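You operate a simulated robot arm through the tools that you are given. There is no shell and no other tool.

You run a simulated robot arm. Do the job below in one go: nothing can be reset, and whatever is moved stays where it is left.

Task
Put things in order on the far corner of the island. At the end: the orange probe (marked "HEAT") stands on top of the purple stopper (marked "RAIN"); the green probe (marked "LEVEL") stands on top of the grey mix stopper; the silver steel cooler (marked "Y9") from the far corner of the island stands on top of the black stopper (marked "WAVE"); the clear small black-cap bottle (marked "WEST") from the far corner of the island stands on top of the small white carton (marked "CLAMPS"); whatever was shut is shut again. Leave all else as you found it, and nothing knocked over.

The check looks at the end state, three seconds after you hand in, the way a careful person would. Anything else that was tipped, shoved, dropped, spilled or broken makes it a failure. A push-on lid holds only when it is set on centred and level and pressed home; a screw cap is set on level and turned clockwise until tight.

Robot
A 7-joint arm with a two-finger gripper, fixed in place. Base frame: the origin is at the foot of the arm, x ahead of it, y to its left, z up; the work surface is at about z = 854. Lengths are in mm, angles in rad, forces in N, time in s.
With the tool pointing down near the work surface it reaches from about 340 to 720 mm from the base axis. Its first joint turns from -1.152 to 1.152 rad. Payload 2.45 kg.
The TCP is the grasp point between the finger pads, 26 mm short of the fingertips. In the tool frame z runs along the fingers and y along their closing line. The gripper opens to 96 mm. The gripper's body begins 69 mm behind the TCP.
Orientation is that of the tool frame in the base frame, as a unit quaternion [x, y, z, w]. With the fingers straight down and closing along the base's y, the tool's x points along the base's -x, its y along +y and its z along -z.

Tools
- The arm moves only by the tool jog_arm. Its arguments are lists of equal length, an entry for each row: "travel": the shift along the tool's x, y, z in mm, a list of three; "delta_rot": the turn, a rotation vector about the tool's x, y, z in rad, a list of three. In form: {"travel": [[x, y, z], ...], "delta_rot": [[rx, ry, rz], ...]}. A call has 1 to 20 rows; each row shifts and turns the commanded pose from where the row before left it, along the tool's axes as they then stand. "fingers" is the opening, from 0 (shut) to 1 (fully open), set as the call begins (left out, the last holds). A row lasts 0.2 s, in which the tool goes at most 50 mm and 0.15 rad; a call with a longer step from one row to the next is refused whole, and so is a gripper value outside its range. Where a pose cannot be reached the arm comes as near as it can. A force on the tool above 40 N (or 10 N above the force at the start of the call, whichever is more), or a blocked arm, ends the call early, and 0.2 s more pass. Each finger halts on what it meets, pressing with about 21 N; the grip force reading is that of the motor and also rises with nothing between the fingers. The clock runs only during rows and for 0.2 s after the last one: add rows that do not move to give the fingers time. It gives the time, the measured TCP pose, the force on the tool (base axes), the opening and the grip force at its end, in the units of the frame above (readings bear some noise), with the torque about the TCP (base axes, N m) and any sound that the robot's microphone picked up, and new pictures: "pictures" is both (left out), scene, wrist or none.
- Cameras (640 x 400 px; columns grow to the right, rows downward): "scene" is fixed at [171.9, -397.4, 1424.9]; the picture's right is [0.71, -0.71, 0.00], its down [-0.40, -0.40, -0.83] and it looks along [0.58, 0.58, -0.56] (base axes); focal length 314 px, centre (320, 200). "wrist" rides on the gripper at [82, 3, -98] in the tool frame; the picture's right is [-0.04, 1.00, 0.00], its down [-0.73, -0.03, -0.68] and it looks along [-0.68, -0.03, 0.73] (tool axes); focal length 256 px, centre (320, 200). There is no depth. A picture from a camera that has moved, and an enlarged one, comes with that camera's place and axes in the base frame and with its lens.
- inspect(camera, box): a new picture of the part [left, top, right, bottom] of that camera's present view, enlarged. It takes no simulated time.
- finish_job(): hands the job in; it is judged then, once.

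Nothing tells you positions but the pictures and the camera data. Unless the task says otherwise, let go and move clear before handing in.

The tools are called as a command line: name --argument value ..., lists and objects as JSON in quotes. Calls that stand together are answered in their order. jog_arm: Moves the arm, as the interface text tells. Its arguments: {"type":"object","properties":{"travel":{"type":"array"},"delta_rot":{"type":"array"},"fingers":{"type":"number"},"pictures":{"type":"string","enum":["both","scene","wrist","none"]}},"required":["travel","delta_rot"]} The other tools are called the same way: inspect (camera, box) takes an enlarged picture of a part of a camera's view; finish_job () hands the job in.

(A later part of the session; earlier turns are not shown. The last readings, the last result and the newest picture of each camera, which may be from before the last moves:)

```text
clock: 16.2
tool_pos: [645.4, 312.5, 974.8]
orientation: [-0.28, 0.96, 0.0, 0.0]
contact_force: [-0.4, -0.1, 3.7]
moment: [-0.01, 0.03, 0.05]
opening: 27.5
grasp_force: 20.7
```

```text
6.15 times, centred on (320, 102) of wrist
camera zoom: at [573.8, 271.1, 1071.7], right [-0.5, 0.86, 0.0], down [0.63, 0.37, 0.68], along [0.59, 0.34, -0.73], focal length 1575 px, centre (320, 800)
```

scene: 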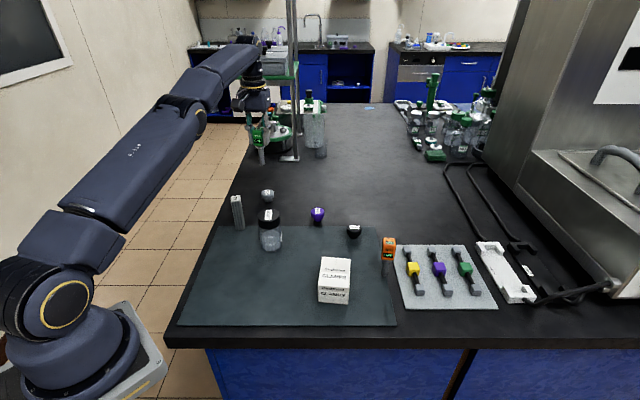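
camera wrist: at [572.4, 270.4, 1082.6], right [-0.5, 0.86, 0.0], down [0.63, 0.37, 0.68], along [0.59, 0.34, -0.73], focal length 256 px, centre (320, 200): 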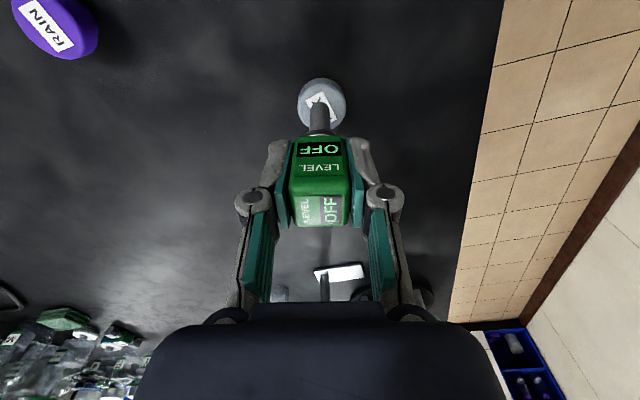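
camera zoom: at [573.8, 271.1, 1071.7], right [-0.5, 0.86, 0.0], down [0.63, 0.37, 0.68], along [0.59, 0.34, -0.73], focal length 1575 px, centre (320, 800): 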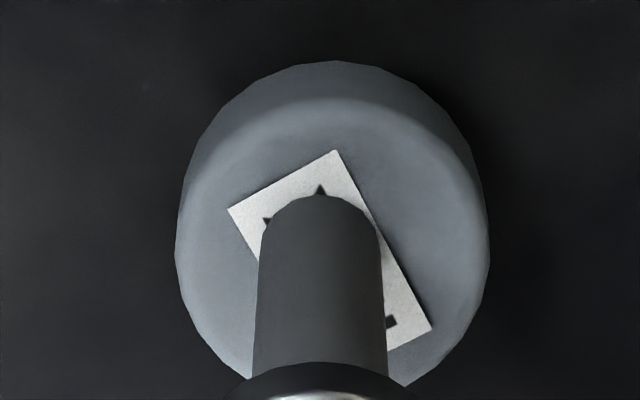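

Contact: the force rose about 5 N and the stem sits centred on the stopper. I'll open gently and check that it stands.

jog_arm --travel '[[0, 0, 0], [0, 0, 0], [0, 0, 0], [0, 0, 0]]' --delta_rot '[[0, 0, 0], [0, 0, 0], [0, 0, 0], [0, 0, 0]]' --fingers 0.55 --pictures "wrist"

inspect --camera "scene" --box '[240, 140, 300, 215]'

```text
clock: 17.2
tool_pos: [644.7, 310.7, 972.9]
orientation: [-0.28, 0.96, 0.0, 0.0]
contact_force: [-0.6, 0.8, -0.8]
moment: [0.0, 0.01, -0.02]
opening: 52.7
grasp_force: 0.0
camera wrist: at [573.9, 271.1, 1071.4], right [-0.5, 0.86, 0.0], down [0.63, 0.37, 0.68], along [0.59, 0.34, -0.73], focal length 256 px, centre (320, 200)
```

wrist: 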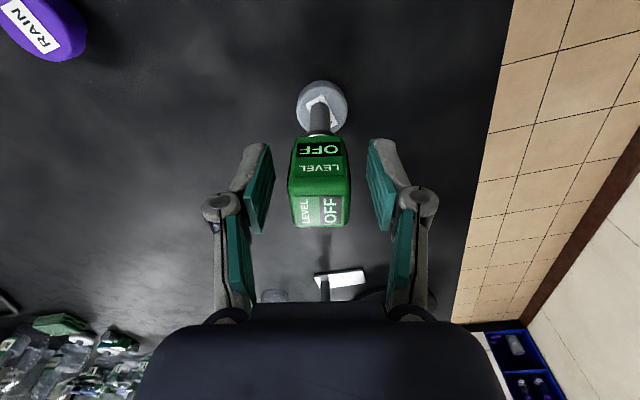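

```text
5.33 times, centred on (270, 178) of scene
camera zoom: at [171.9, -397.4, 1424.9], right [0.71, -0.71, 0.0], down [-0.4, -0.4, -0.83], along [0.58, 0.58, -0.56], focal length 1676 px, centre (587, 320)
```

zoom: 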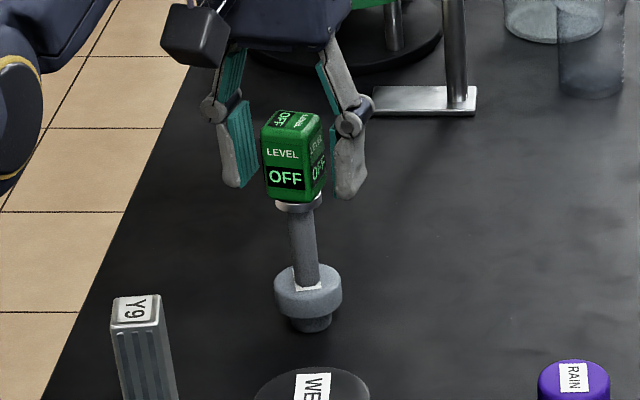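

The green probe stands on MIX. I'll back away along the finger plane (away from the head), then rise.

jog_arm --travel '[[15, 0, 0], [25, 0, 0], [30, 0, 0], [0, 0, -30], [0, 0, -40], [0, 0, -40], [0, 0, 0]]' --delta_rot '[[0, 0, 0], [0, 0, 0], [0, 0, 0], [0, 0, 0], [0, 0, 0], [0, 0, 0], [0, 0, 0]]' --fingers 1.0 --pictures "both"

```text
clock: 18.8
tool_pos: [630.2, 301.1, 1070.8]
orientation: [-0.28, 0.96, 0.0, 0.001]
contact_force: [-0.7, 0.1, -0.1]
moment: [-0.01, 0.01, -0.01]
opening: 95.9
grasp_force: 0.1
out of reach, approached as far as the arm can: row 1, 2, 3, 5, 6
camera wrist: at [559.4, 261.2, 1168.2], right [-0.5, 0.86, 0.0], down [0.63, 0.37, 0.68], along [0.59, 0.34, -0.73], focal length 256 px, centre (320, 200)
```

scene: 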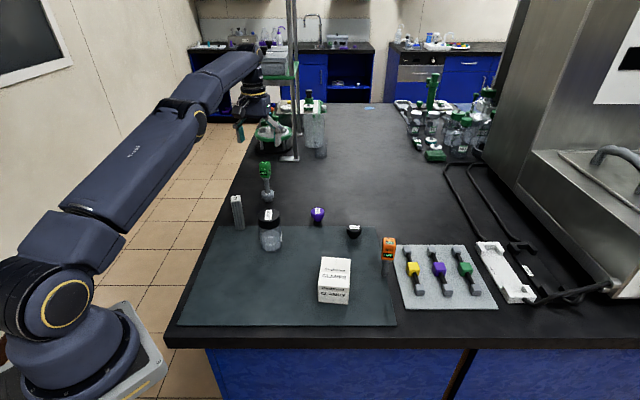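
wrist: 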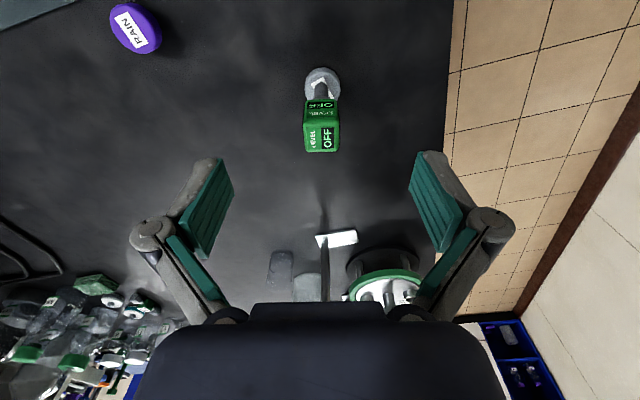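

The green probe stands upright and undisturbed. Next I'm moving above the silver cooler to measure it.

jog_arm --travel '[[25, 1.5, 0], [25, 1.5, 0], [25, 1.5, 0], [25, 1.5, 0], [25, 1.5, 0], [0, 0, 0]]' --delta_rot '[[0, 0, 0], [0, 0, 0], [0, 0, 0], [0, 0, 0], [0, 0, 0], [0, 0, 0]]' --pictures "both"

inspect --camera "wrist" --box '[240, 40, 400, 160]'

inspect --camera "scene" --box '[225, 145, 305, 245]'

```text
clock: 20.2
tool_pos: [520.9, 241.2, 1069.2]
orientation: [-0.28, 0.96, 0.0, 0.001]
contact_force: [-0.9, -0.5, 0.3]
moment: [0.0, 0.0, 0.04]
opening: 96.2
grasp_force: 0.0
camera wrist: at [449.7, 200.8, 1167.8], right [-0.5, 0.86, 0.0], down [0.63, 0.37, 0.68], along [0.59, 0.34, -0.73], focal length 256 px, centre (320, 200)
```

scene: 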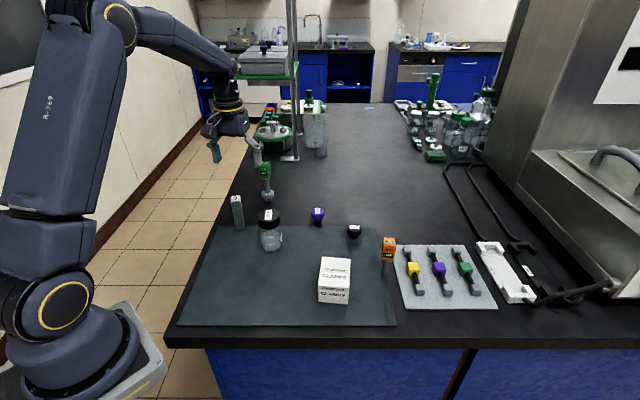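
wrist: 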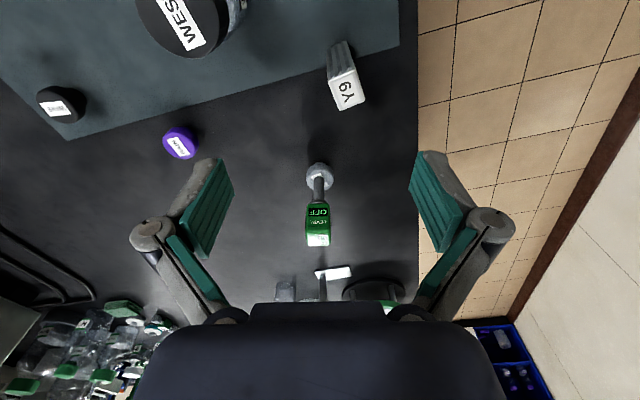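

```text
3.33 times, centred on (320, 100) of wrist
camera zoom: at [449.7, 200.8, 1167.8], right [-0.5, 0.86, 0.0], down [0.63, 0.37, 0.68], along [0.59, 0.34, -0.73], focal length 853 px, centre (320, 533)
```

zoom: 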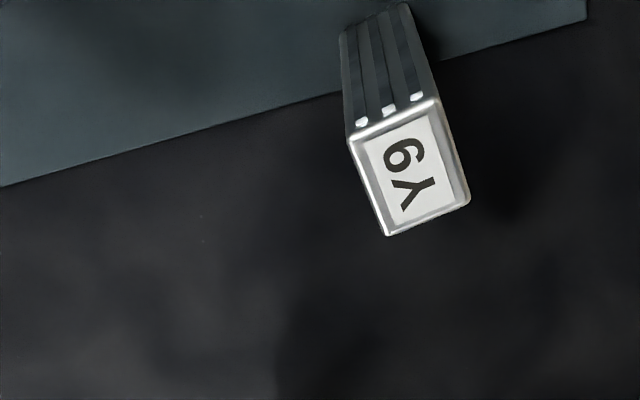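

```text
4.00 times, centred on (265, 195) of scene
camera zoom: at [171.8, -397.4, 1424.9], right [0.71, -0.71, 0.0], down [-0.4, -0.4, -0.83], along [0.58, 0.58, -0.56], focal length 1257 px, centre (540, 220)
```

zoom: 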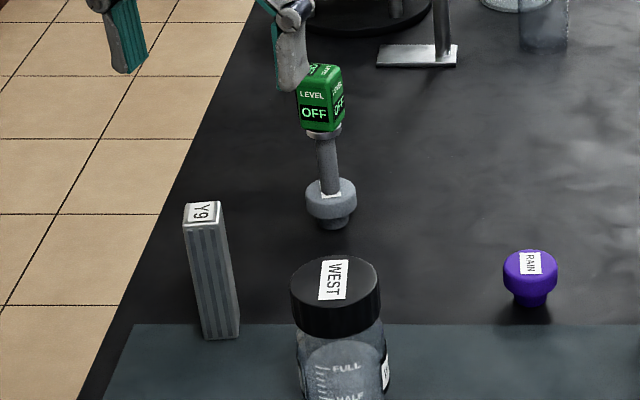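

The cooler's top is about 23×27 mm at z≈951, yawed about 52°, centred near (507,259). I'll turn to match it and come down to just above.

jog_arm --travel '[[0, 0, 0], [0, 0, 0], [0, 0, 0], [-5.2, 22, 0], [0, 0, 30], [0, 0, 30], [0, 0, 0]]' --delta_rot '[[0, 0, -0.1152], [0, 0, -0.1152], [0, 0, -0.1152], [0, 0, 0], [0, 0, 0], [0, 0, 0], [0, 0, 0]]' --pictures "wrist"

inspect --camera "wrist" --box '[240, 60, 400, 180]'

inspect --camera "scene" --box '[205, 145, 285, 245]'

```text
clock: 21.8
tool_pos: [506.0, 259.4, 1009.9]
orientation: [-0.441, 0.898, 0.001, 0.001]
contact_force: [0.3, 0.2, -0.7]
moment: [-0.01, 0.03, 0.02]
opening: 96.1
grasp_force: 0.1
camera wrist: at [453.3, 198.4, 1107.9], right [-0.77, 0.64, 0.0], down [0.47, 0.56, 0.68], along [0.44, 0.52, -0.73], focal length 256 px, centre (320, 200)
```

wrist: 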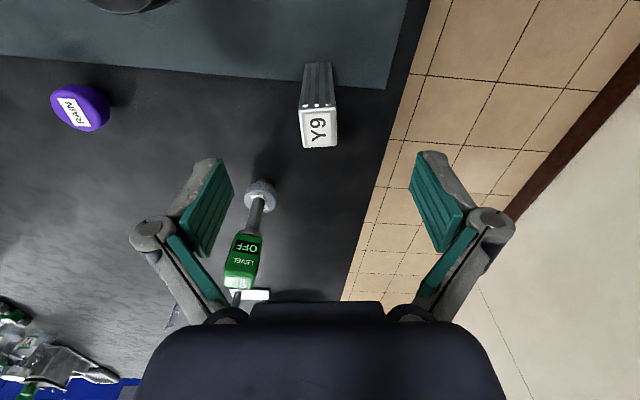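

```text
3.33 times, centred on (320, 120) of wrist
camera zoom: at [453.3, 198.4, 1107.9], right [-0.77, 0.64, 0.0], down [0.47, 0.56, 0.68], along [0.44, 0.52, -0.73], focal length 853 px, centre (320, 467)
```

zoom: 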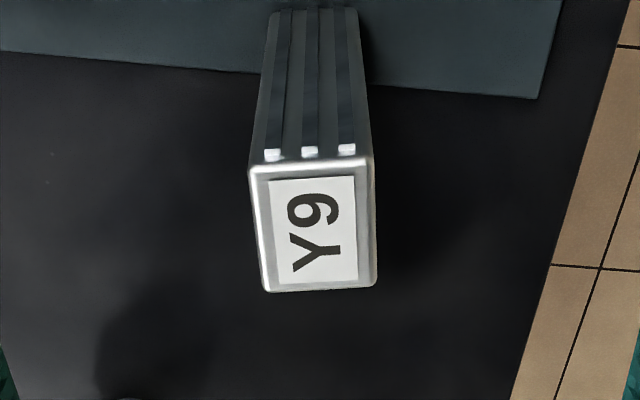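

```text
4.00 times, centred on (245, 195) of scene
camera zoom: at [171.9, -397.4, 1424.9], right [0.71, -0.71, 0.0], down [-0.4, -0.4, -0.83], along [0.58, 0.58, -0.56], focal length 1257 px, centre (620, 220)
```

zoom: 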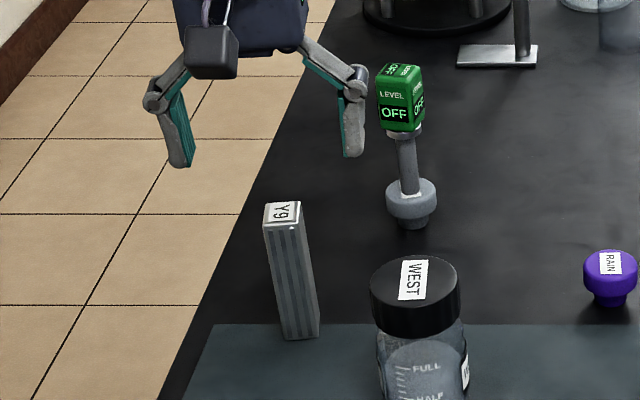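

The cooler is well centred under the tool, with about 1 mm to correct. I'll descend around it and start closing.

jog_arm --travel '[[0.7, -1.0, 0], [0, 0, 25], [0, 0, 25], [0, 0, 25], [0, 0, 23], [0, 0, 0], [0, 0, 0]]' --delta_rot '[[0, 0, -0.03], [0, 0, 0], [0, 0, 0], [0, 0, 0], [0, 0, 0], [0, 0, 0], [0, 0, 0]]' --pictures "wrist"

jog_arm --travel '[[0, 0, 0], [0, 0, 0], [0, 0, 0], [0, 0, 0]]' --delta_rot '[[0, 0, 0], [0, 0, 0], [0, 0, 0], [0, 0, 0]]' --fingers 0.36 --pictures "wrist"

inspect --camera "wrist" --box '[240, 80, 400, 220]'

inspect --camera "scene" --box '[205, 145, 285, 245]'

```text
clock: 23.4
tool_pos: [506.4, 257.4, 912.2]
orientation: [-0.453, 0.891, 0.001, 0.0]
contact_force: [0.0, 0.0, 0.1]
moment: [0.0, 0.03, 0.01]
opening: 96.1
grasp_force: 0.1
camera wrist: at [455.4, 195.3, 1010.4], right [-0.78, 0.62, 0.0], down [0.46, 0.58, 0.68], along [0.42, 0.53, -0.73], focal length 256 px, centre (320, 200)
```

wrist: 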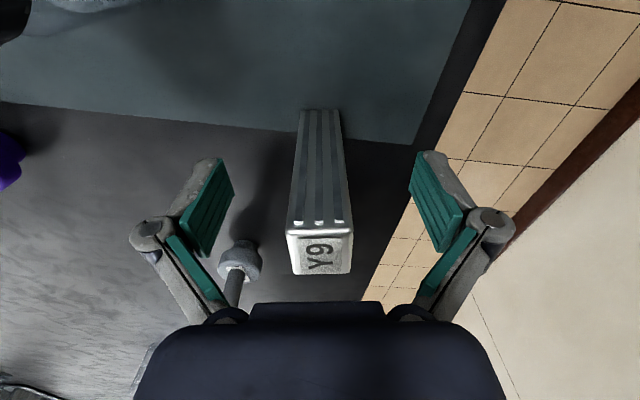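

```text
clock: 24.4
tool_pos: [506.7, 259.3, 913.9]
orientation: [-0.454, 0.891, 0.0, 0.0]
contact_force: [0.0, 0.1, 0.5]
moment: [0.03, -0.01, 0.01]
opening: 34.2
grasp_force: 0.1
camera wrist: at [455.4, 195.3, 1010.6], right [-0.78, 0.62, 0.0], down [0.46, 0.58, 0.68], along [0.42, 0.53, -0.73], focal length 256 px, centre (320, 200)
```

wrist: 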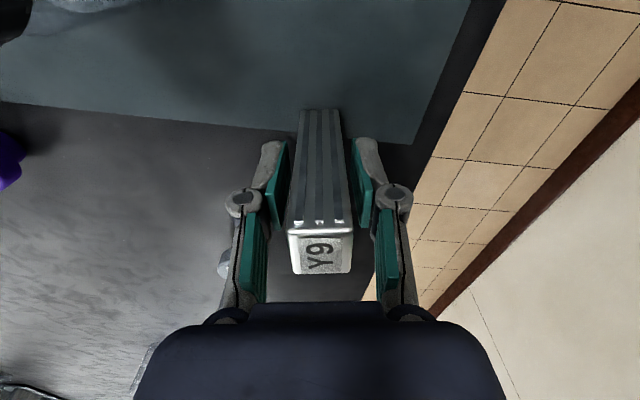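

```text
2.86 times, centred on (320, 150) of wrist
camera zoom: at [455.4, 195.3, 1010.6], right [-0.78, 0.62, 0.0], down [0.46, 0.58, 0.68], along [0.42, 0.53, -0.73], focal length 731 px, centre (320, 343)
```

zoom: 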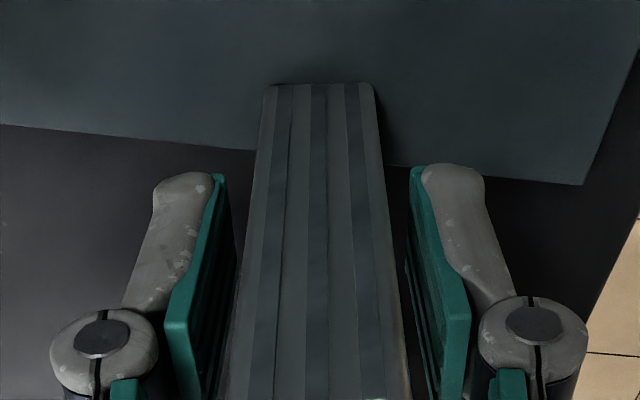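

```text
4.00 times, centred on (245, 195) of scene
camera zoom: at [171.9, -397.4, 1424.9], right [0.71, -0.71, 0.0], down [-0.4, -0.4, -0.83], along [0.58, 0.58, -0.56], focal length 1257 px, centre (620, 220)
```

zoom: 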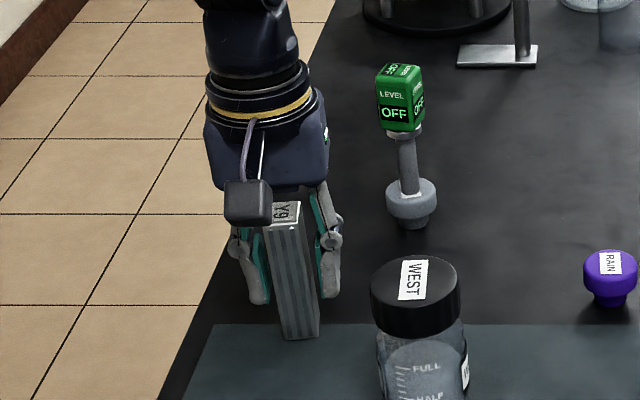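

Centred between the pads; closing fully.

jog_arm --travel '[[0, 0, 0], [0, 0, 0], [0, 0, 0]]' --delta_rot '[[0, 0, 0], [0, 0, 0], [0, 0, 0]]' --fingers 0.0 --pictures "none"

jog_arm --travel '[[0, 0, -8], [0, 0, -25], [0, 0, 0]]' --delta_rot '[[0, 0, 0], [0, 0, 0], [0, 0, 0]]' --pictures "both"

```text
clock: 25.2
tool_pos: [505.0, 259.7, 912.3]
orientation: [-0.454, 0.891, 0.0, 0.0]
contact_force: [-1.4, 1.3, 1.7]
moment: [-0.01, 0.1, -0.02]
opening: 23.7
grasp_force: 20.9
```

```text
clock: 26.0
tool_pos: [504.4, 258.3, 945.2]
orientation: [-0.454, 0.891, 0.0, 0.0]
contact_force: [-1.0, 1.1, -1.6]
moment: [0.01, -0.02, 0.0]
opening: 23.5
grasp_force: 21.1
camera wrist: at [454.6, 194.5, 1043.3], right [-0.78, 0.62, 0.0], down [0.46, 0.58, 0.68], along [0.42, 0.53, -0.73], focal length 256 px, centre (320, 200)
```

scene: 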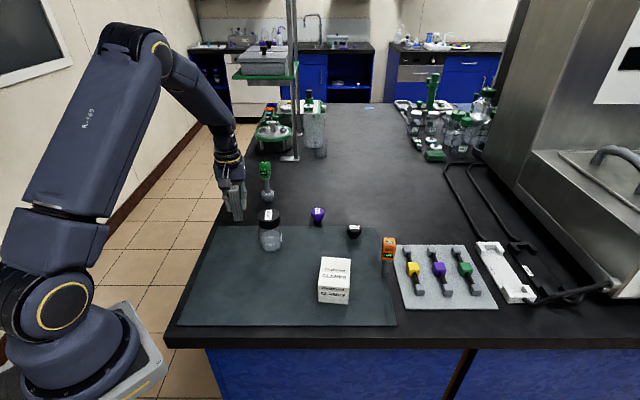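
wrist: 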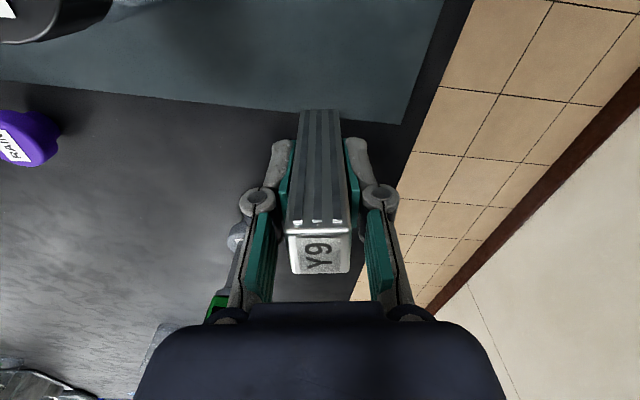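

The cooler is held firmly and is light. I'll lift it clear and carry it toward WAVE at a safe height, staying inside reach.

jog_arm --travel '[[0, 0, -30], [0, 0, -40], [0, 0, -40], [0, 0, -10], [14.05, -33.5, 0], [14.05, -33.5, 0], [14.05, -33.5, 0], [14.05, -33.5, 0], [14.05, -33.5, 0], [14.05, -33.5, 0], [14.05, -33.5, 0], [14.05, -33.5, 0], [0, 0, 0]]' --delta_rot '[[0, 0, 0], [0, 0, 0], [0, 0, 0], [0, 0, 0], [0, 0, 0], [0, 0, 0], [0, 0, 0], [0, 0, 0], [0, 0, 0], [0, 0, 0], [0, 0, 0], [0, 0, 0], [0, 0, 0]]' --pictures "both"

inspect --camera "wrist" --box '[220, 40, 420, 180]'

inspect --camera "scene" --box '[320, 130, 400, 250]'

```text
clock: 28.8
tool_pos: [656.4, 8.8, 1065.2]
orientation: [-0.454, 0.891, 0.0, 0.0]
contact_force: [-0.2, 0.4, -0.8]
moment: [0.02, 0.01, -0.02]
opening: 23.6
grasp_force: 21.2
camera wrist: at [606.0, -54.7, 1163.6], right [-0.79, 0.62, 0.0], down [0.46, 0.58, 0.68], along [0.42, 0.53, -0.73], focal length 256 px, centre (320, 200)
```

scene: 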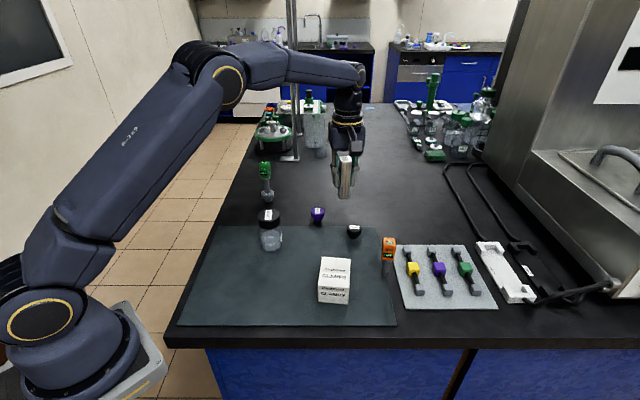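
wrist: 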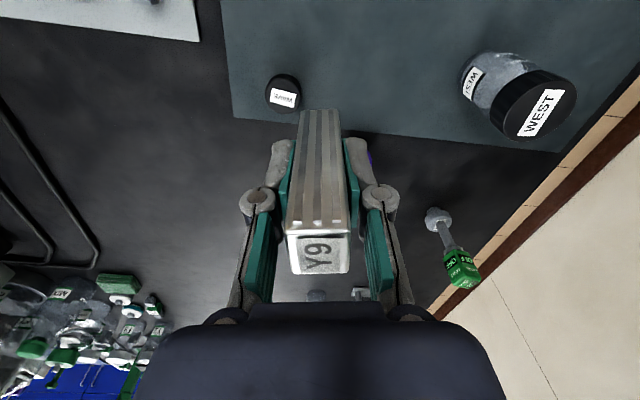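

```text
2.86 times, centred on (320, 110) of wrist
camera zoom: at [606.0, -54.7, 1163.6], right [-0.79, 0.62, 0.0], down [0.46, 0.58, 0.68], along [0.42, 0.53, -0.73], focal length 731 px, centre (320, 457)
```

zoom: 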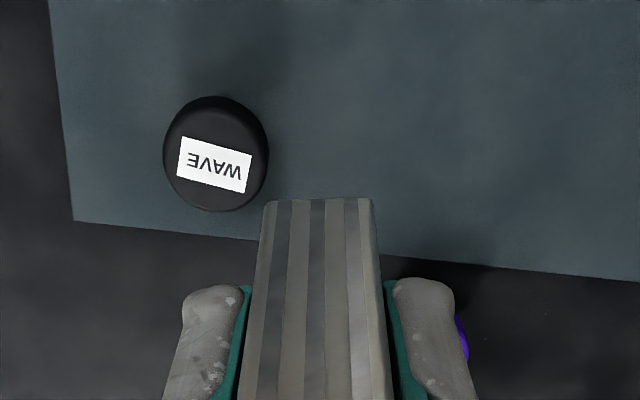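

```text
3.33 times, centred on (360, 190) of scene
camera zoom: at [171.9, -397.4, 1424.9], right [0.71, -0.71, 0.0], down [-0.4, -0.4, -0.83], along [0.58, 0.58, -0.56], focal length 1048 px, centre (187, 233)
```

zoom: 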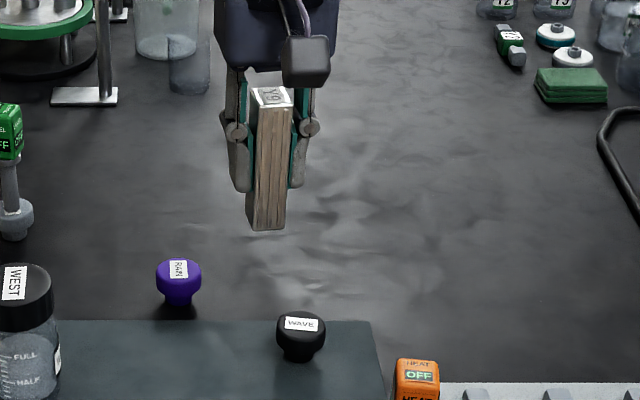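

WAVE is at about (703,3.5). I'll come down at this radius, then slide outward over it with clearance and check.

jog_arm --travel '[[0, 0, 30], [0, 0, 35], [0, 0, 30], [-7.6, -13.4, 0], [-7.6, -13.4, 0], [-7.6, -13.4, 0], [0, 0, 0]]' --delta_rot '[[0, 0, 0], [0, 0, 0], [0, 0, 0], [0, 0, 0], [0, 0, 0], [0, 0, 0], [0, 0, 0]]' --pictures "wrist"

inspect --camera "wrist" --box '[280, 60, 360, 140]'

inspect --camera "scene" --box '[330, 170, 380, 245]'

```text
clock: 30.4
tool_pos: [703.2, 3.6, 970.0]
orientation: [-0.453, 0.891, 0.0, 0.0]
contact_force: [-0.6, 0.6, -1.1]
moment: [-0.01, 0.02, 0.01]
opening: 23.5
grasp_force: 21.0
camera wrist: at [651.8, -60.1, 1069.3], right [-0.79, 0.62, 0.0], down [0.46, 0.58, 0.68], along [0.42, 0.53, -0.73], focal length 256 px, centre (320, 200)
```

wrist: 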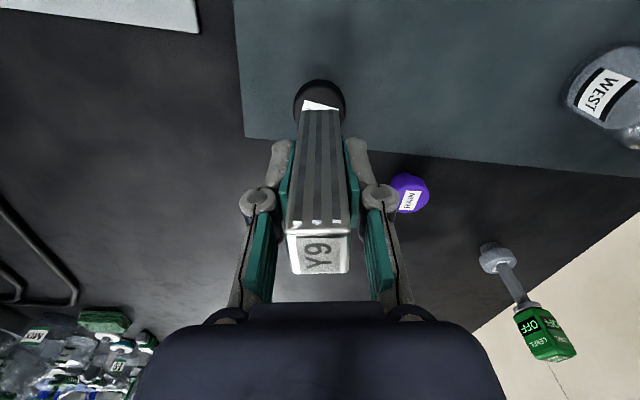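

```text
5.00 times, centred on (320, 100) of wrist
camera zoom: at [651.8, -60.1, 1069.3], right [-0.79, 0.62, 0.0], down [0.46, 0.58, 0.68], along [0.42, 0.53, -0.73], focal length 1280 px, centre (320, 700)
```

zoom: 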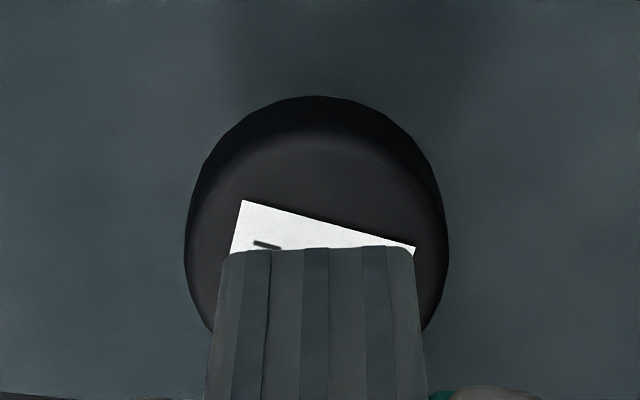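

```text
5.33 times, centred on (355, 208) of scene
camera zoom: at [171.9, -397.4, 1424.9], right [0.71, -0.71, 0.0], down [-0.4, -0.4, -0.83], along [0.58, 0.58, -0.56], focal length 1676 px, centre (133, 160)
```

zoom: 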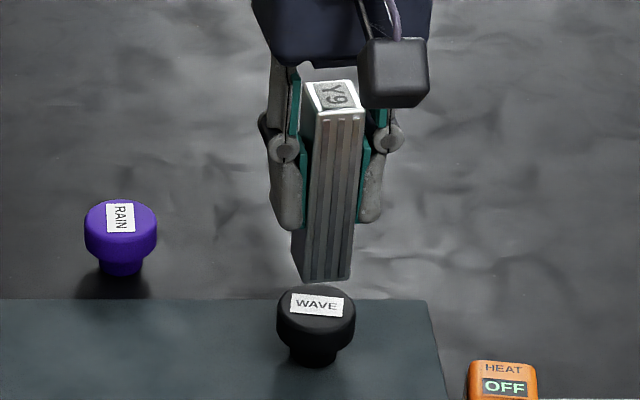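

Aligned within about 2 mm in both views. I'll lower most of the way and check again.

jog_arm --travel '[[0, 0, 7], [0, 0, 7], [0, 0, 5], [0, 0, 0]]' --delta_rot '[[0, 0, 0], [0, 0, 0], [0, 0, 0], [0, 0, 0]]' --pictures "none"

inspect --camera "wrist" --box '[280, 60, 360, 140]'

inspect --camera "scene" --box '[335, 200, 375, 245]'

```text
clock: 31.4
tool_pos: [702.7, 3.4, 950.8]
orientation: [-0.454, 0.891, 0.0, 0.001]
contact_force: [0.1, 0.4, -1.0]
moment: [0.01, -0.02, -0.01]
opening: 23.5
grasp_force: 21.1
```

```text
5.00 times, centred on (320, 100) of wrist
camera zoom: at [651.8, -60.0, 1049.6], right [-0.78, 0.62, 0.0], down [0.46, 0.58, 0.68], along [0.42, 0.53, -0.73], focal length 1280 px, centre (320, 700)
```

zoom: 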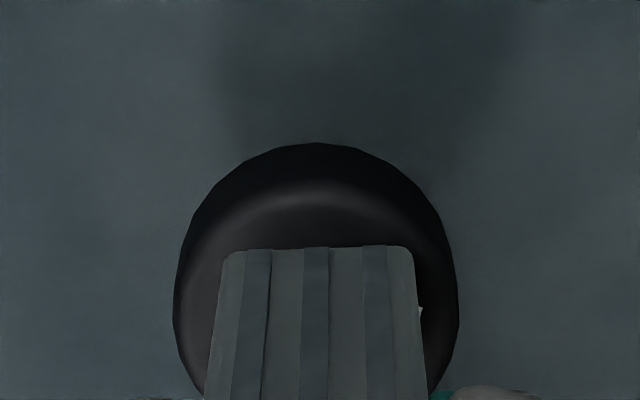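

```text
8.89 times, centred on (355, 222) of scene
camera zoom: at [171.9, -397.4, 1424.9], right [0.71, -0.71, 0.0], down [-0.4, -0.4, -0.83], along [0.58, 0.58, -0.56], focal length 2794 px, centre (9, 0)
```

zoom: 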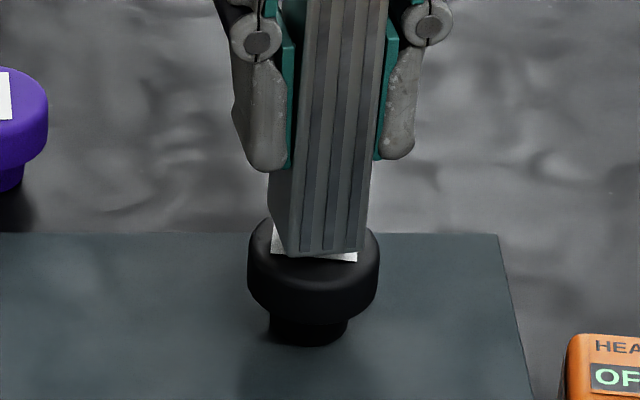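

The stopper centre is about 2.5 mm back toward the camera. I'll correct and continue down gently.

jog_arm --travel '[[2.5, 0, 0], [0, 0, 2], [0, 0, 1.5], [0, 0, 0]]' --delta_rot '[[0, 0, 0], [0, 0, 0], [0, 0, 0], [0, 0, 0]]' --pictures "none"

inspect --camera "wrist" --box '[280, 60, 360, 140]'

inspect --camera "scene" --box '[335, 200, 375, 245]'

```text
clock: 32.4
tool_pos: [700.3, 2.7, 947.4]
orientation: [-0.454, 0.891, 0.0, 0.001]
contact_force: [0.2, 0.0, -2.3]
moment: [0.01, 0.05, -0.01]
opening: 23.7
grasp_force: 20.8
```

```text
5.00 times, centred on (320, 100) of wrist
camera zoom: at [649.9, -61.3, 1045.4], right [-0.78, 0.62, 0.0], down [0.46, 0.58, 0.68], along [0.42, 0.53, -0.73], focal length 1280 px, centre (320, 700)
```

zoom: 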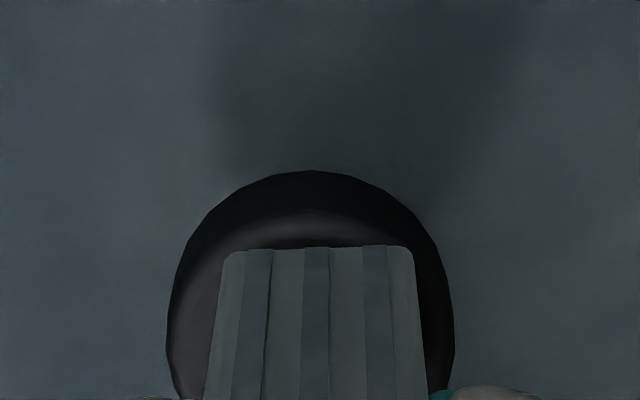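

```text
8.89 times, centred on (355, 222) of scene
camera zoom: at [171.9, -397.4, 1424.9], right [0.71, -0.71, 0.0], down [-0.4, -0.4, -0.83], along [0.58, 0.58, -0.56], focal length 2794 px, centre (9, 0)
```

zoom: 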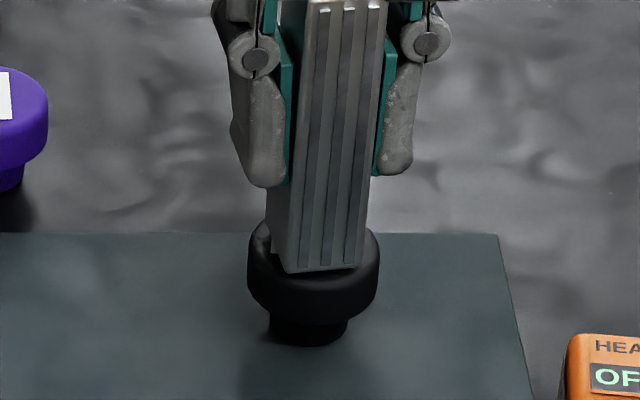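

jog_arm --travel '[[0, -0.7, 0.8], [0, 0, 0.8], [0, 0, 0.8], [0, 0, 0]]' --delta_rot '[[0, 0, 0], [0, 0, 0], [0, 0, 0], [0, 0, 0]]' --pictures "none"

inspect --camera "scene" --box '[335, 200, 375, 245]'

```text
clock: 33.4
tool_pos: [701.4, 1.7, 944.6]
orientation: [-0.454, 0.891, 0.0, 0.0]
contact_force: [-1.0, 0.4, -1.9]
moment: [-0.02, 0.0, 0.01]
opening: 23.7
grasp_force: 20.9
```

```text
8.89 times, centred on (355, 222) of scene
camera zoom: at [171.9, -397.4, 1424.9], right [0.71, -0.71, 0.0], down [-0.4, -0.4, -0.83], along [0.58, 0.58, -0.56], focal length 2794 px, centre (9, 0)
```

zoom: 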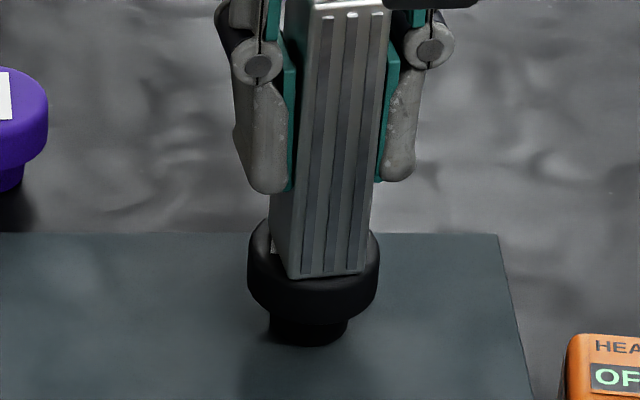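

jog_arm --travel '[[0, 0, 0.8], [0, 0, 0.8], [0, 0, 0]]' --delta_rot '[[0, 0, 0], [0, 0, 0], [0, 0, 0]]' --pictures "none"

inspect --camera "scene" --box '[335, 200, 375, 245]'

inspect --camera "wrist" --box '[280, 60, 360, 140]'

```text
clock: 34.2
tool_pos: [701.1, 1.8, 944.3]
orientation: [-0.453, 0.892, -0.001, 0.0]
contact_force: [-3.9, -0.8, 9.1]
moment: [-0.07, 0.27, 0.02]
opening: 23.4
grasp_force: 20.8
```

```text
8.89 times, centred on (355, 222) of scene
camera zoom: at [171.5, -397.4, 1425.0], right [0.71, -0.71, 0.0], down [-0.4, -0.4, -0.83], along [0.58, 0.58, -0.56], focal length 2794 px, centre (9, 0)
```

zoom: 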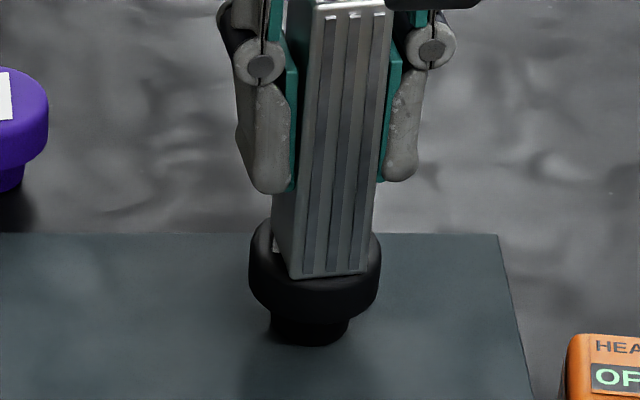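

```text
5.00 times, centred on (320, 100) of wrist
camera zoom: at [651.1, -62.1, 1042.7], right [-0.78, 0.62, 0.0], down [0.45, 0.58, 0.68], along [0.42, 0.53, -0.73], focal length 1280 px, centre (320, 700)
```

zoom: 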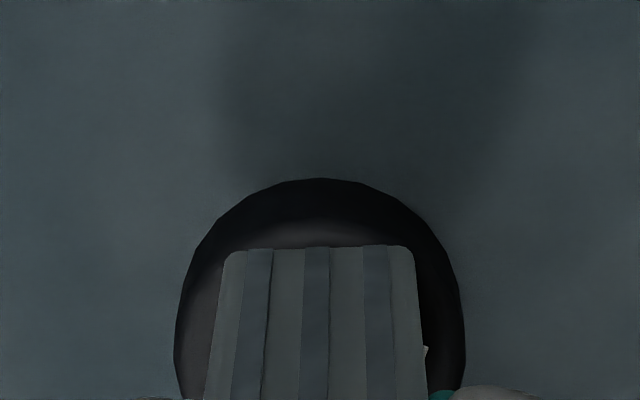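

Contact made (about 11 N). I'll ease off slightly, then open gently.

jog_arm --travel '[[0, 0, -0.6], [0, 0, 0]]' --delta_rot '[[0, 0, 0], [0, 0, 0]]' --pictures "none"

jog_arm --travel '[[0, 0, 0], [0, 0, 0], [0, 0, 0], [0, 0, 0]]' --delta_rot '[[0, 0, 0], [0, 0, 0], [0, 0, 0], [0, 0, 0]]' --fingers 0.55 --pictures "wrist"

inspect --camera "scene" --box '[330, 170, 380, 245]'

```text
clock: 34.8
tool_pos: [701.9, 1.2, 944.4]
orientation: [-0.454, 0.891, 0.0, 0.001]
contact_force: [0.6, -0.1, 7.2]
moment: [-0.08, -0.06, 0.03]
opening: 23.8
grasp_force: 21.3
```

```text
clock: 35.8
tool_pos: [701.8, 0.2, 944.5]
orientation: [-0.454, 0.891, 0.0, 0.0]
contact_force: [0.8, -0.2, 0.0]
moment: [0.02, 0.01, -0.01]
opening: 52.6
grasp_force: 0.2
camera wrist: at [651.1, -62.1, 1042.4], right [-0.78, 0.62, 0.0], down [0.46, 0.58, 0.68], along [0.42, 0.53, -0.73], focal length 256 px, centre (320, 200)
```

wrist: 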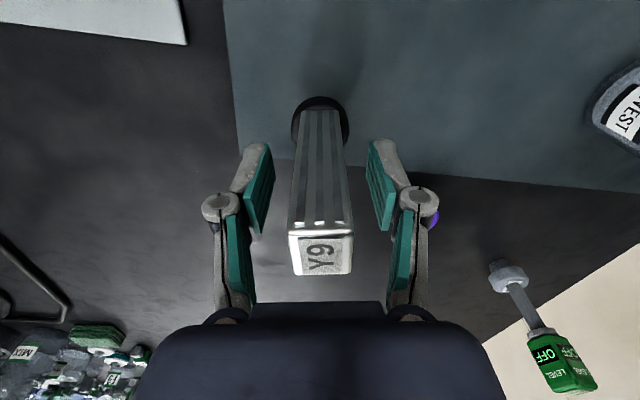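

```text
5.33 times, centred on (355, 208) of scene
camera zoom: at [171.9, -397.4, 1424.9], right [0.71, -0.71, 0.0], down [-0.4, -0.4, -0.83], along [0.58, 0.58, -0.56], focal length 1676 px, centre (133, 160)
```

zoom: 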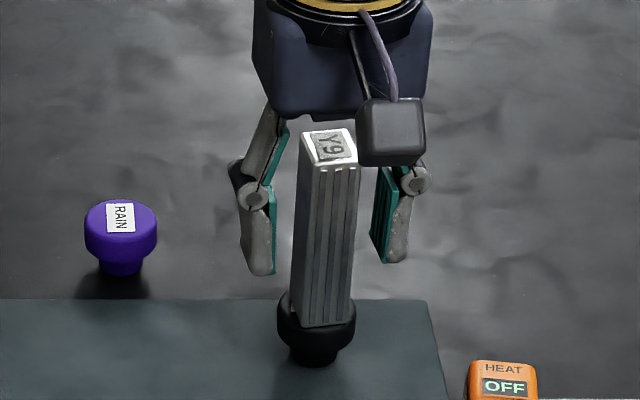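

The cooler stands on WAVE. I'll rise straight up clear of it, then back inward.

jog_arm --travel '[[0, 0, 0], [0, 0, -20], [0, 0, -30], [0, 0, -30], [0, 0, 0]]' --delta_rot '[[0, 0, 0], [0, 0, 0], [0, 0, 0], [0, 0, 0], [0, 0, 0]]' --fingers 0.9 --pictures "both"

```text
clock: 37.0
tool_pos: [702.2, 2.0, 1024.6]
orientation: [-0.454, 0.891, 0.0, 0.0]
contact_force: [-0.1, -0.6, -0.5]
moment: [-0.01, 0.01, 0.03]
opening: 86.5
grasp_force: 0.0
camera wrist: at [651.2, -61.3, 1122.9], right [-0.79, 0.62, 0.0], down [0.45, 0.58, 0.68], along [0.42, 0.53, -0.73], focal length 256 px, centre (320, 200)
```

scene: 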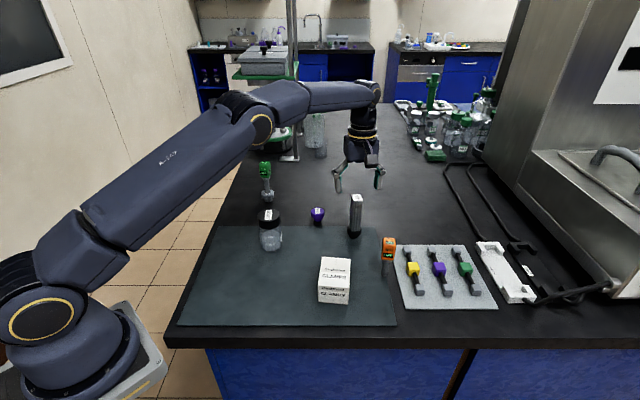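
wrist: 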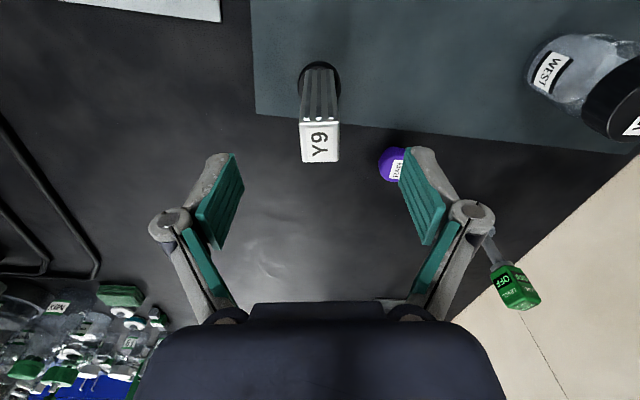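

Clear. Moving inward and over toward the orange probe for a close view.

jog_arm --travel '[[29.7, -2.5, -14], [29.7, -2.5, -14], [29.7, -2.5, -14], [29.7, -2.5, -14], [0, 0, 0]]' --delta_rot '[[0, 0, 0], [0, 0, 0], [0, 0, 0], [0, 0, 0], [0, 0, 0]]' --fingers 1.0 --pictures "both"

inspect --camera "wrist" --box '[200, 0, 440, 180]'

inspect --camera "scene" --box '[330, 180, 420, 290]'

```text
clock: 38.2
tool_pos: [639.3, -100.5, 1080.8]
orientation: [-0.453, 0.891, 0.0, 0.001]
contact_force: [-0.1, -0.6, -0.5]
moment: [-0.01, 0.01, 0.0]
opening: 95.8
grasp_force: 0.1
camera wrist: at [589.0, -164.5, 1178.4], right [-0.79, 0.62, 0.0], down [0.45, 0.58, 0.68], along [0.42, 0.53, -0.73], focal length 256 px, centre (320, 200)
```

scene: 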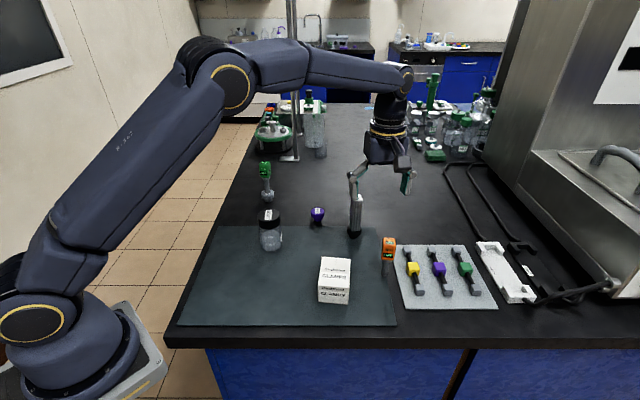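
wrist: 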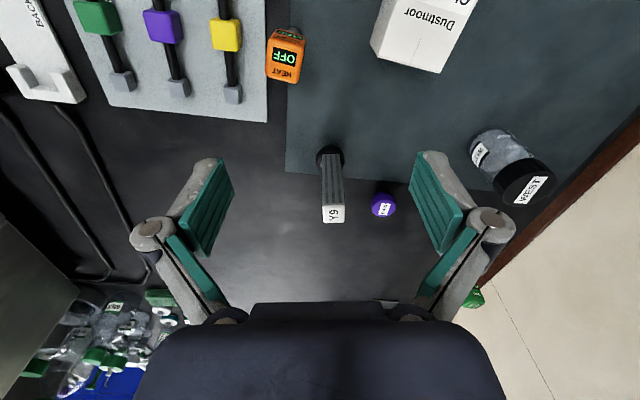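

```text
2.22 times, centred on (320, 90) of wrist
camera zoom: at [589.0, -164.5, 1178.4], right [-0.79, 0.62, 0.0], down [0.45, 0.58, 0.68], along [0.42, 0.53, -0.73], focal length 569 px, centre (320, 444)
```

zoom: 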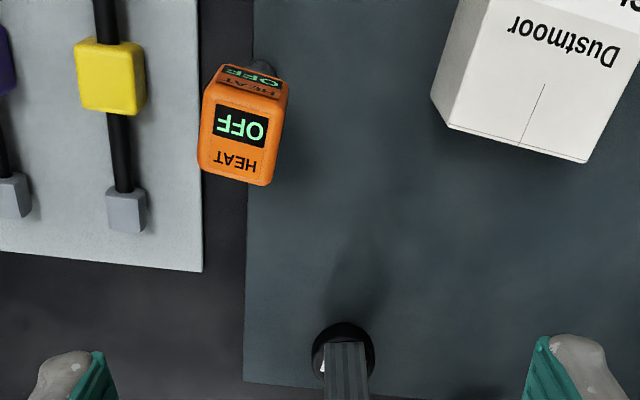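

```text
3.64 times, centred on (375, 235) of scene
camera zoom: at [171.8, -397.4, 1424.9], right [0.71, -0.71, 0.0], down [-0.4, -0.4, -0.83], along [0.58, 0.58, -0.56], focal length 1143 px, centre (120, 73)
```

zoom: 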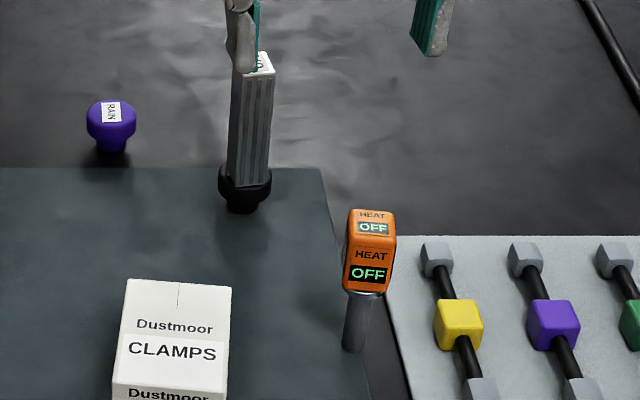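

The orange head is centred near (645,-138), yawed about 38°. I'll turn to match, shift over it and come down to just above.

jog_arm --travel '[[0, 0, 0], [0, 0, 0], [9, -16.5, 0], [9, -16.5, 0], [0, 0, 35], [0, 0, 35], [0, 0, 0]]' --delta_rot '[[0, 0, 0.14], [0, 0, 0.14], [0, 0, 0], [0, 0, 0], [0, 0, 0], [0, 0, 0], [0, 0, 0]]' --fingers 0.75 --pictures "wrist"

inspect --camera "wrist" --box '[240, 60, 400, 200]'

inspect --camera "scene" --box '[350, 180, 430, 290]'

```text
clock: 39.8
tool_pos: [647.8, -136.8, 1009.9]
orientation: [-0.325, 0.946, 0.0, -0.001]
contact_force: [0.7, 0.1, -0.1]
moment: [-0.03, -0.02, -0.03]
opening: 72.1
grasp_force: 0.0
camera wrist: at [580.7, -184.1, 1109.4], right [-0.58, 0.81, 0.0], down [0.6, 0.43, 0.68], along [0.55, 0.4, -0.73], focal length 256 px, centre (320, 200)
```

wrist: 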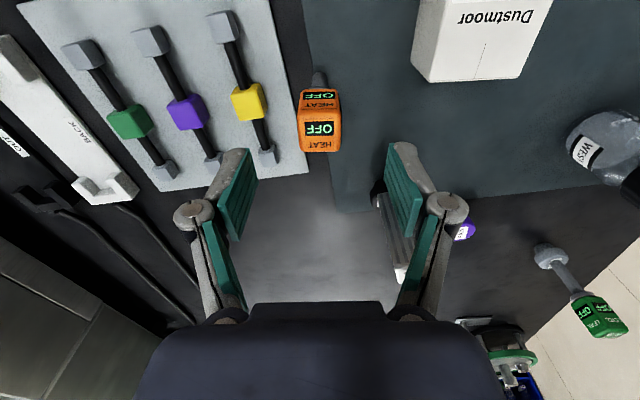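

```text
2.86 times, centred on (320, 130) of wrist
camera zoom: at [580.7, -184.1, 1109.4], right [-0.58, 0.81, 0.0], down [0.6, 0.43, 0.68], along [0.55, 0.4, -0.73], focal length 731 px, centre (320, 400)
```

zoom: 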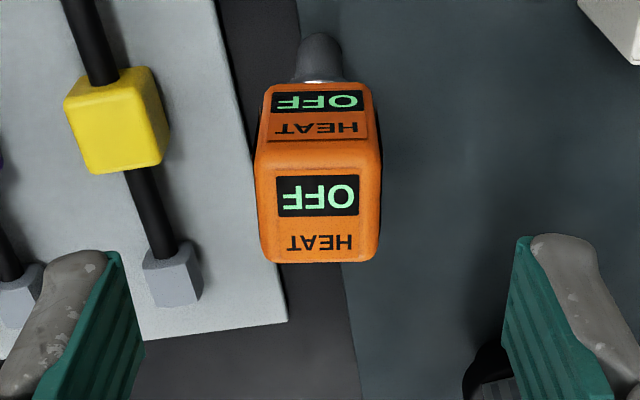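

```text
3.64 times, centred on (390, 235) of scene
camera zoom: at [171.9, -397.4, 1424.9], right [0.71, -0.71, 0.0], down [-0.4, -0.4, -0.83], along [0.58, 0.58, -0.56], focal length 1143 px, centre (66, 73)
```

zoom: 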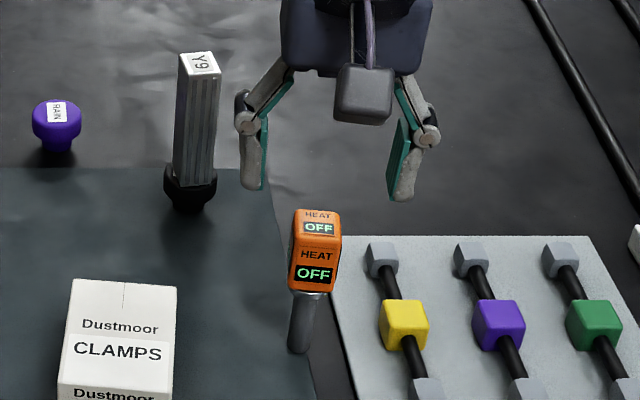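

Well aligned. A small shift back, then down around the head and partially close to check centring.

jog_arm --travel '[[2.5, -0.5, 0], [0, 0, 22], [0, 0, 22], [0, 0, 20], [0, 0, 0], [0, 0, 0]]' --delta_rot '[[0, 0, 0], [0, 0, 0], [0, 0, 0], [0, 0, 0], [0, 0, 0], [0, 0, 0]]' --pictures "none"

jog_arm --travel '[[0, 0, 0], [0, 0, 0], [0, 0, 0]]' --delta_rot '[[0, 0, 0], [0, 0, 0], [0, 0, 0]]' --fingers 0.4 --pictures "wrist"

inspect --camera "wrist" --box '[240, 80, 400, 230]'

inspect --camera "scene" --box '[350, 180, 430, 290]'

```text
clock: 41.2
tool_pos: [645.1, -140.2, 945.6]
orientation: [-0.326, 0.946, 0.0, 0.0]
contact_force: [0.0, 0.5, -1.0]
moment: [0.02, -0.04, -0.01]
opening: 72.0
grasp_force: 0.0
```

```text
clock: 42.0
tool_pos: [645.9, -139.8, 946.6]
orientation: [-0.326, 0.945, 0.0, 0.0]
contact_force: [-0.2, -0.1, 0.0]
moment: [-0.02, -0.02, 0.02]
opening: 38.2
grasp_force: 0.0
camera wrist: at [579.0, -186.8, 1044.6], right [-0.58, 0.81, 0.0], down [0.6, 0.43, 0.68], along [0.55, 0.4, -0.73], focal length 256 px, centre (320, 200)
```

wrist: 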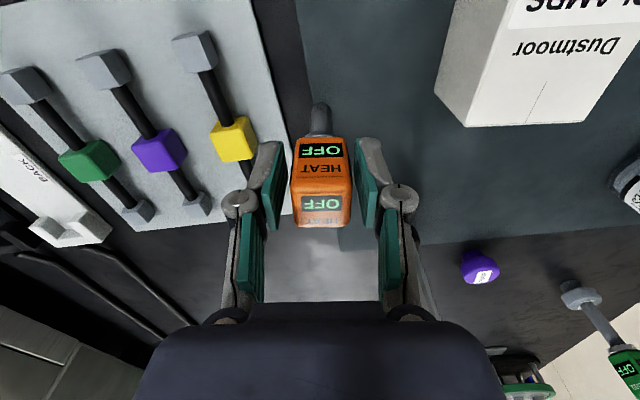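

```text
2.67 times, centred on (320, 155) of wrist
camera zoom: at [579.0, -186.8, 1044.6], right [-0.58, 0.81, 0.0], down [0.6, 0.43, 0.68], along [0.55, 0.4, -0.73], focal length 683 px, centre (320, 320)
```

zoom: 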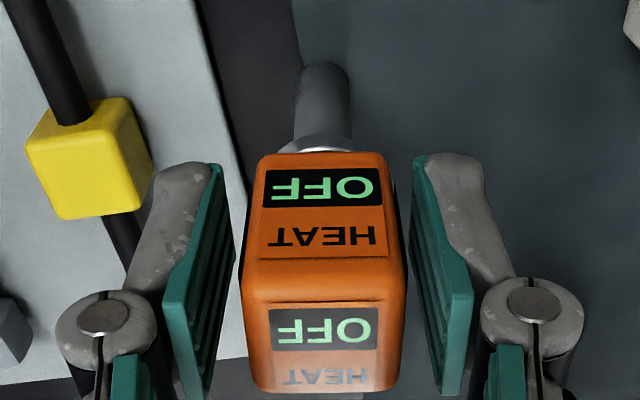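

```text
3.64 times, centred on (390, 235) of scene
camera zoom: at [171.9, -397.4, 1424.9], right [0.71, -0.71, 0.0], down [-0.4, -0.4, -0.83], along [0.58, 0.58, -0.56], focal length 1143 px, centre (66, 73)
```

zoom: 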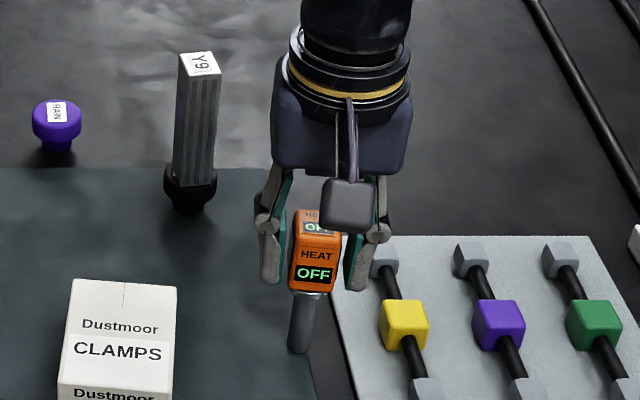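

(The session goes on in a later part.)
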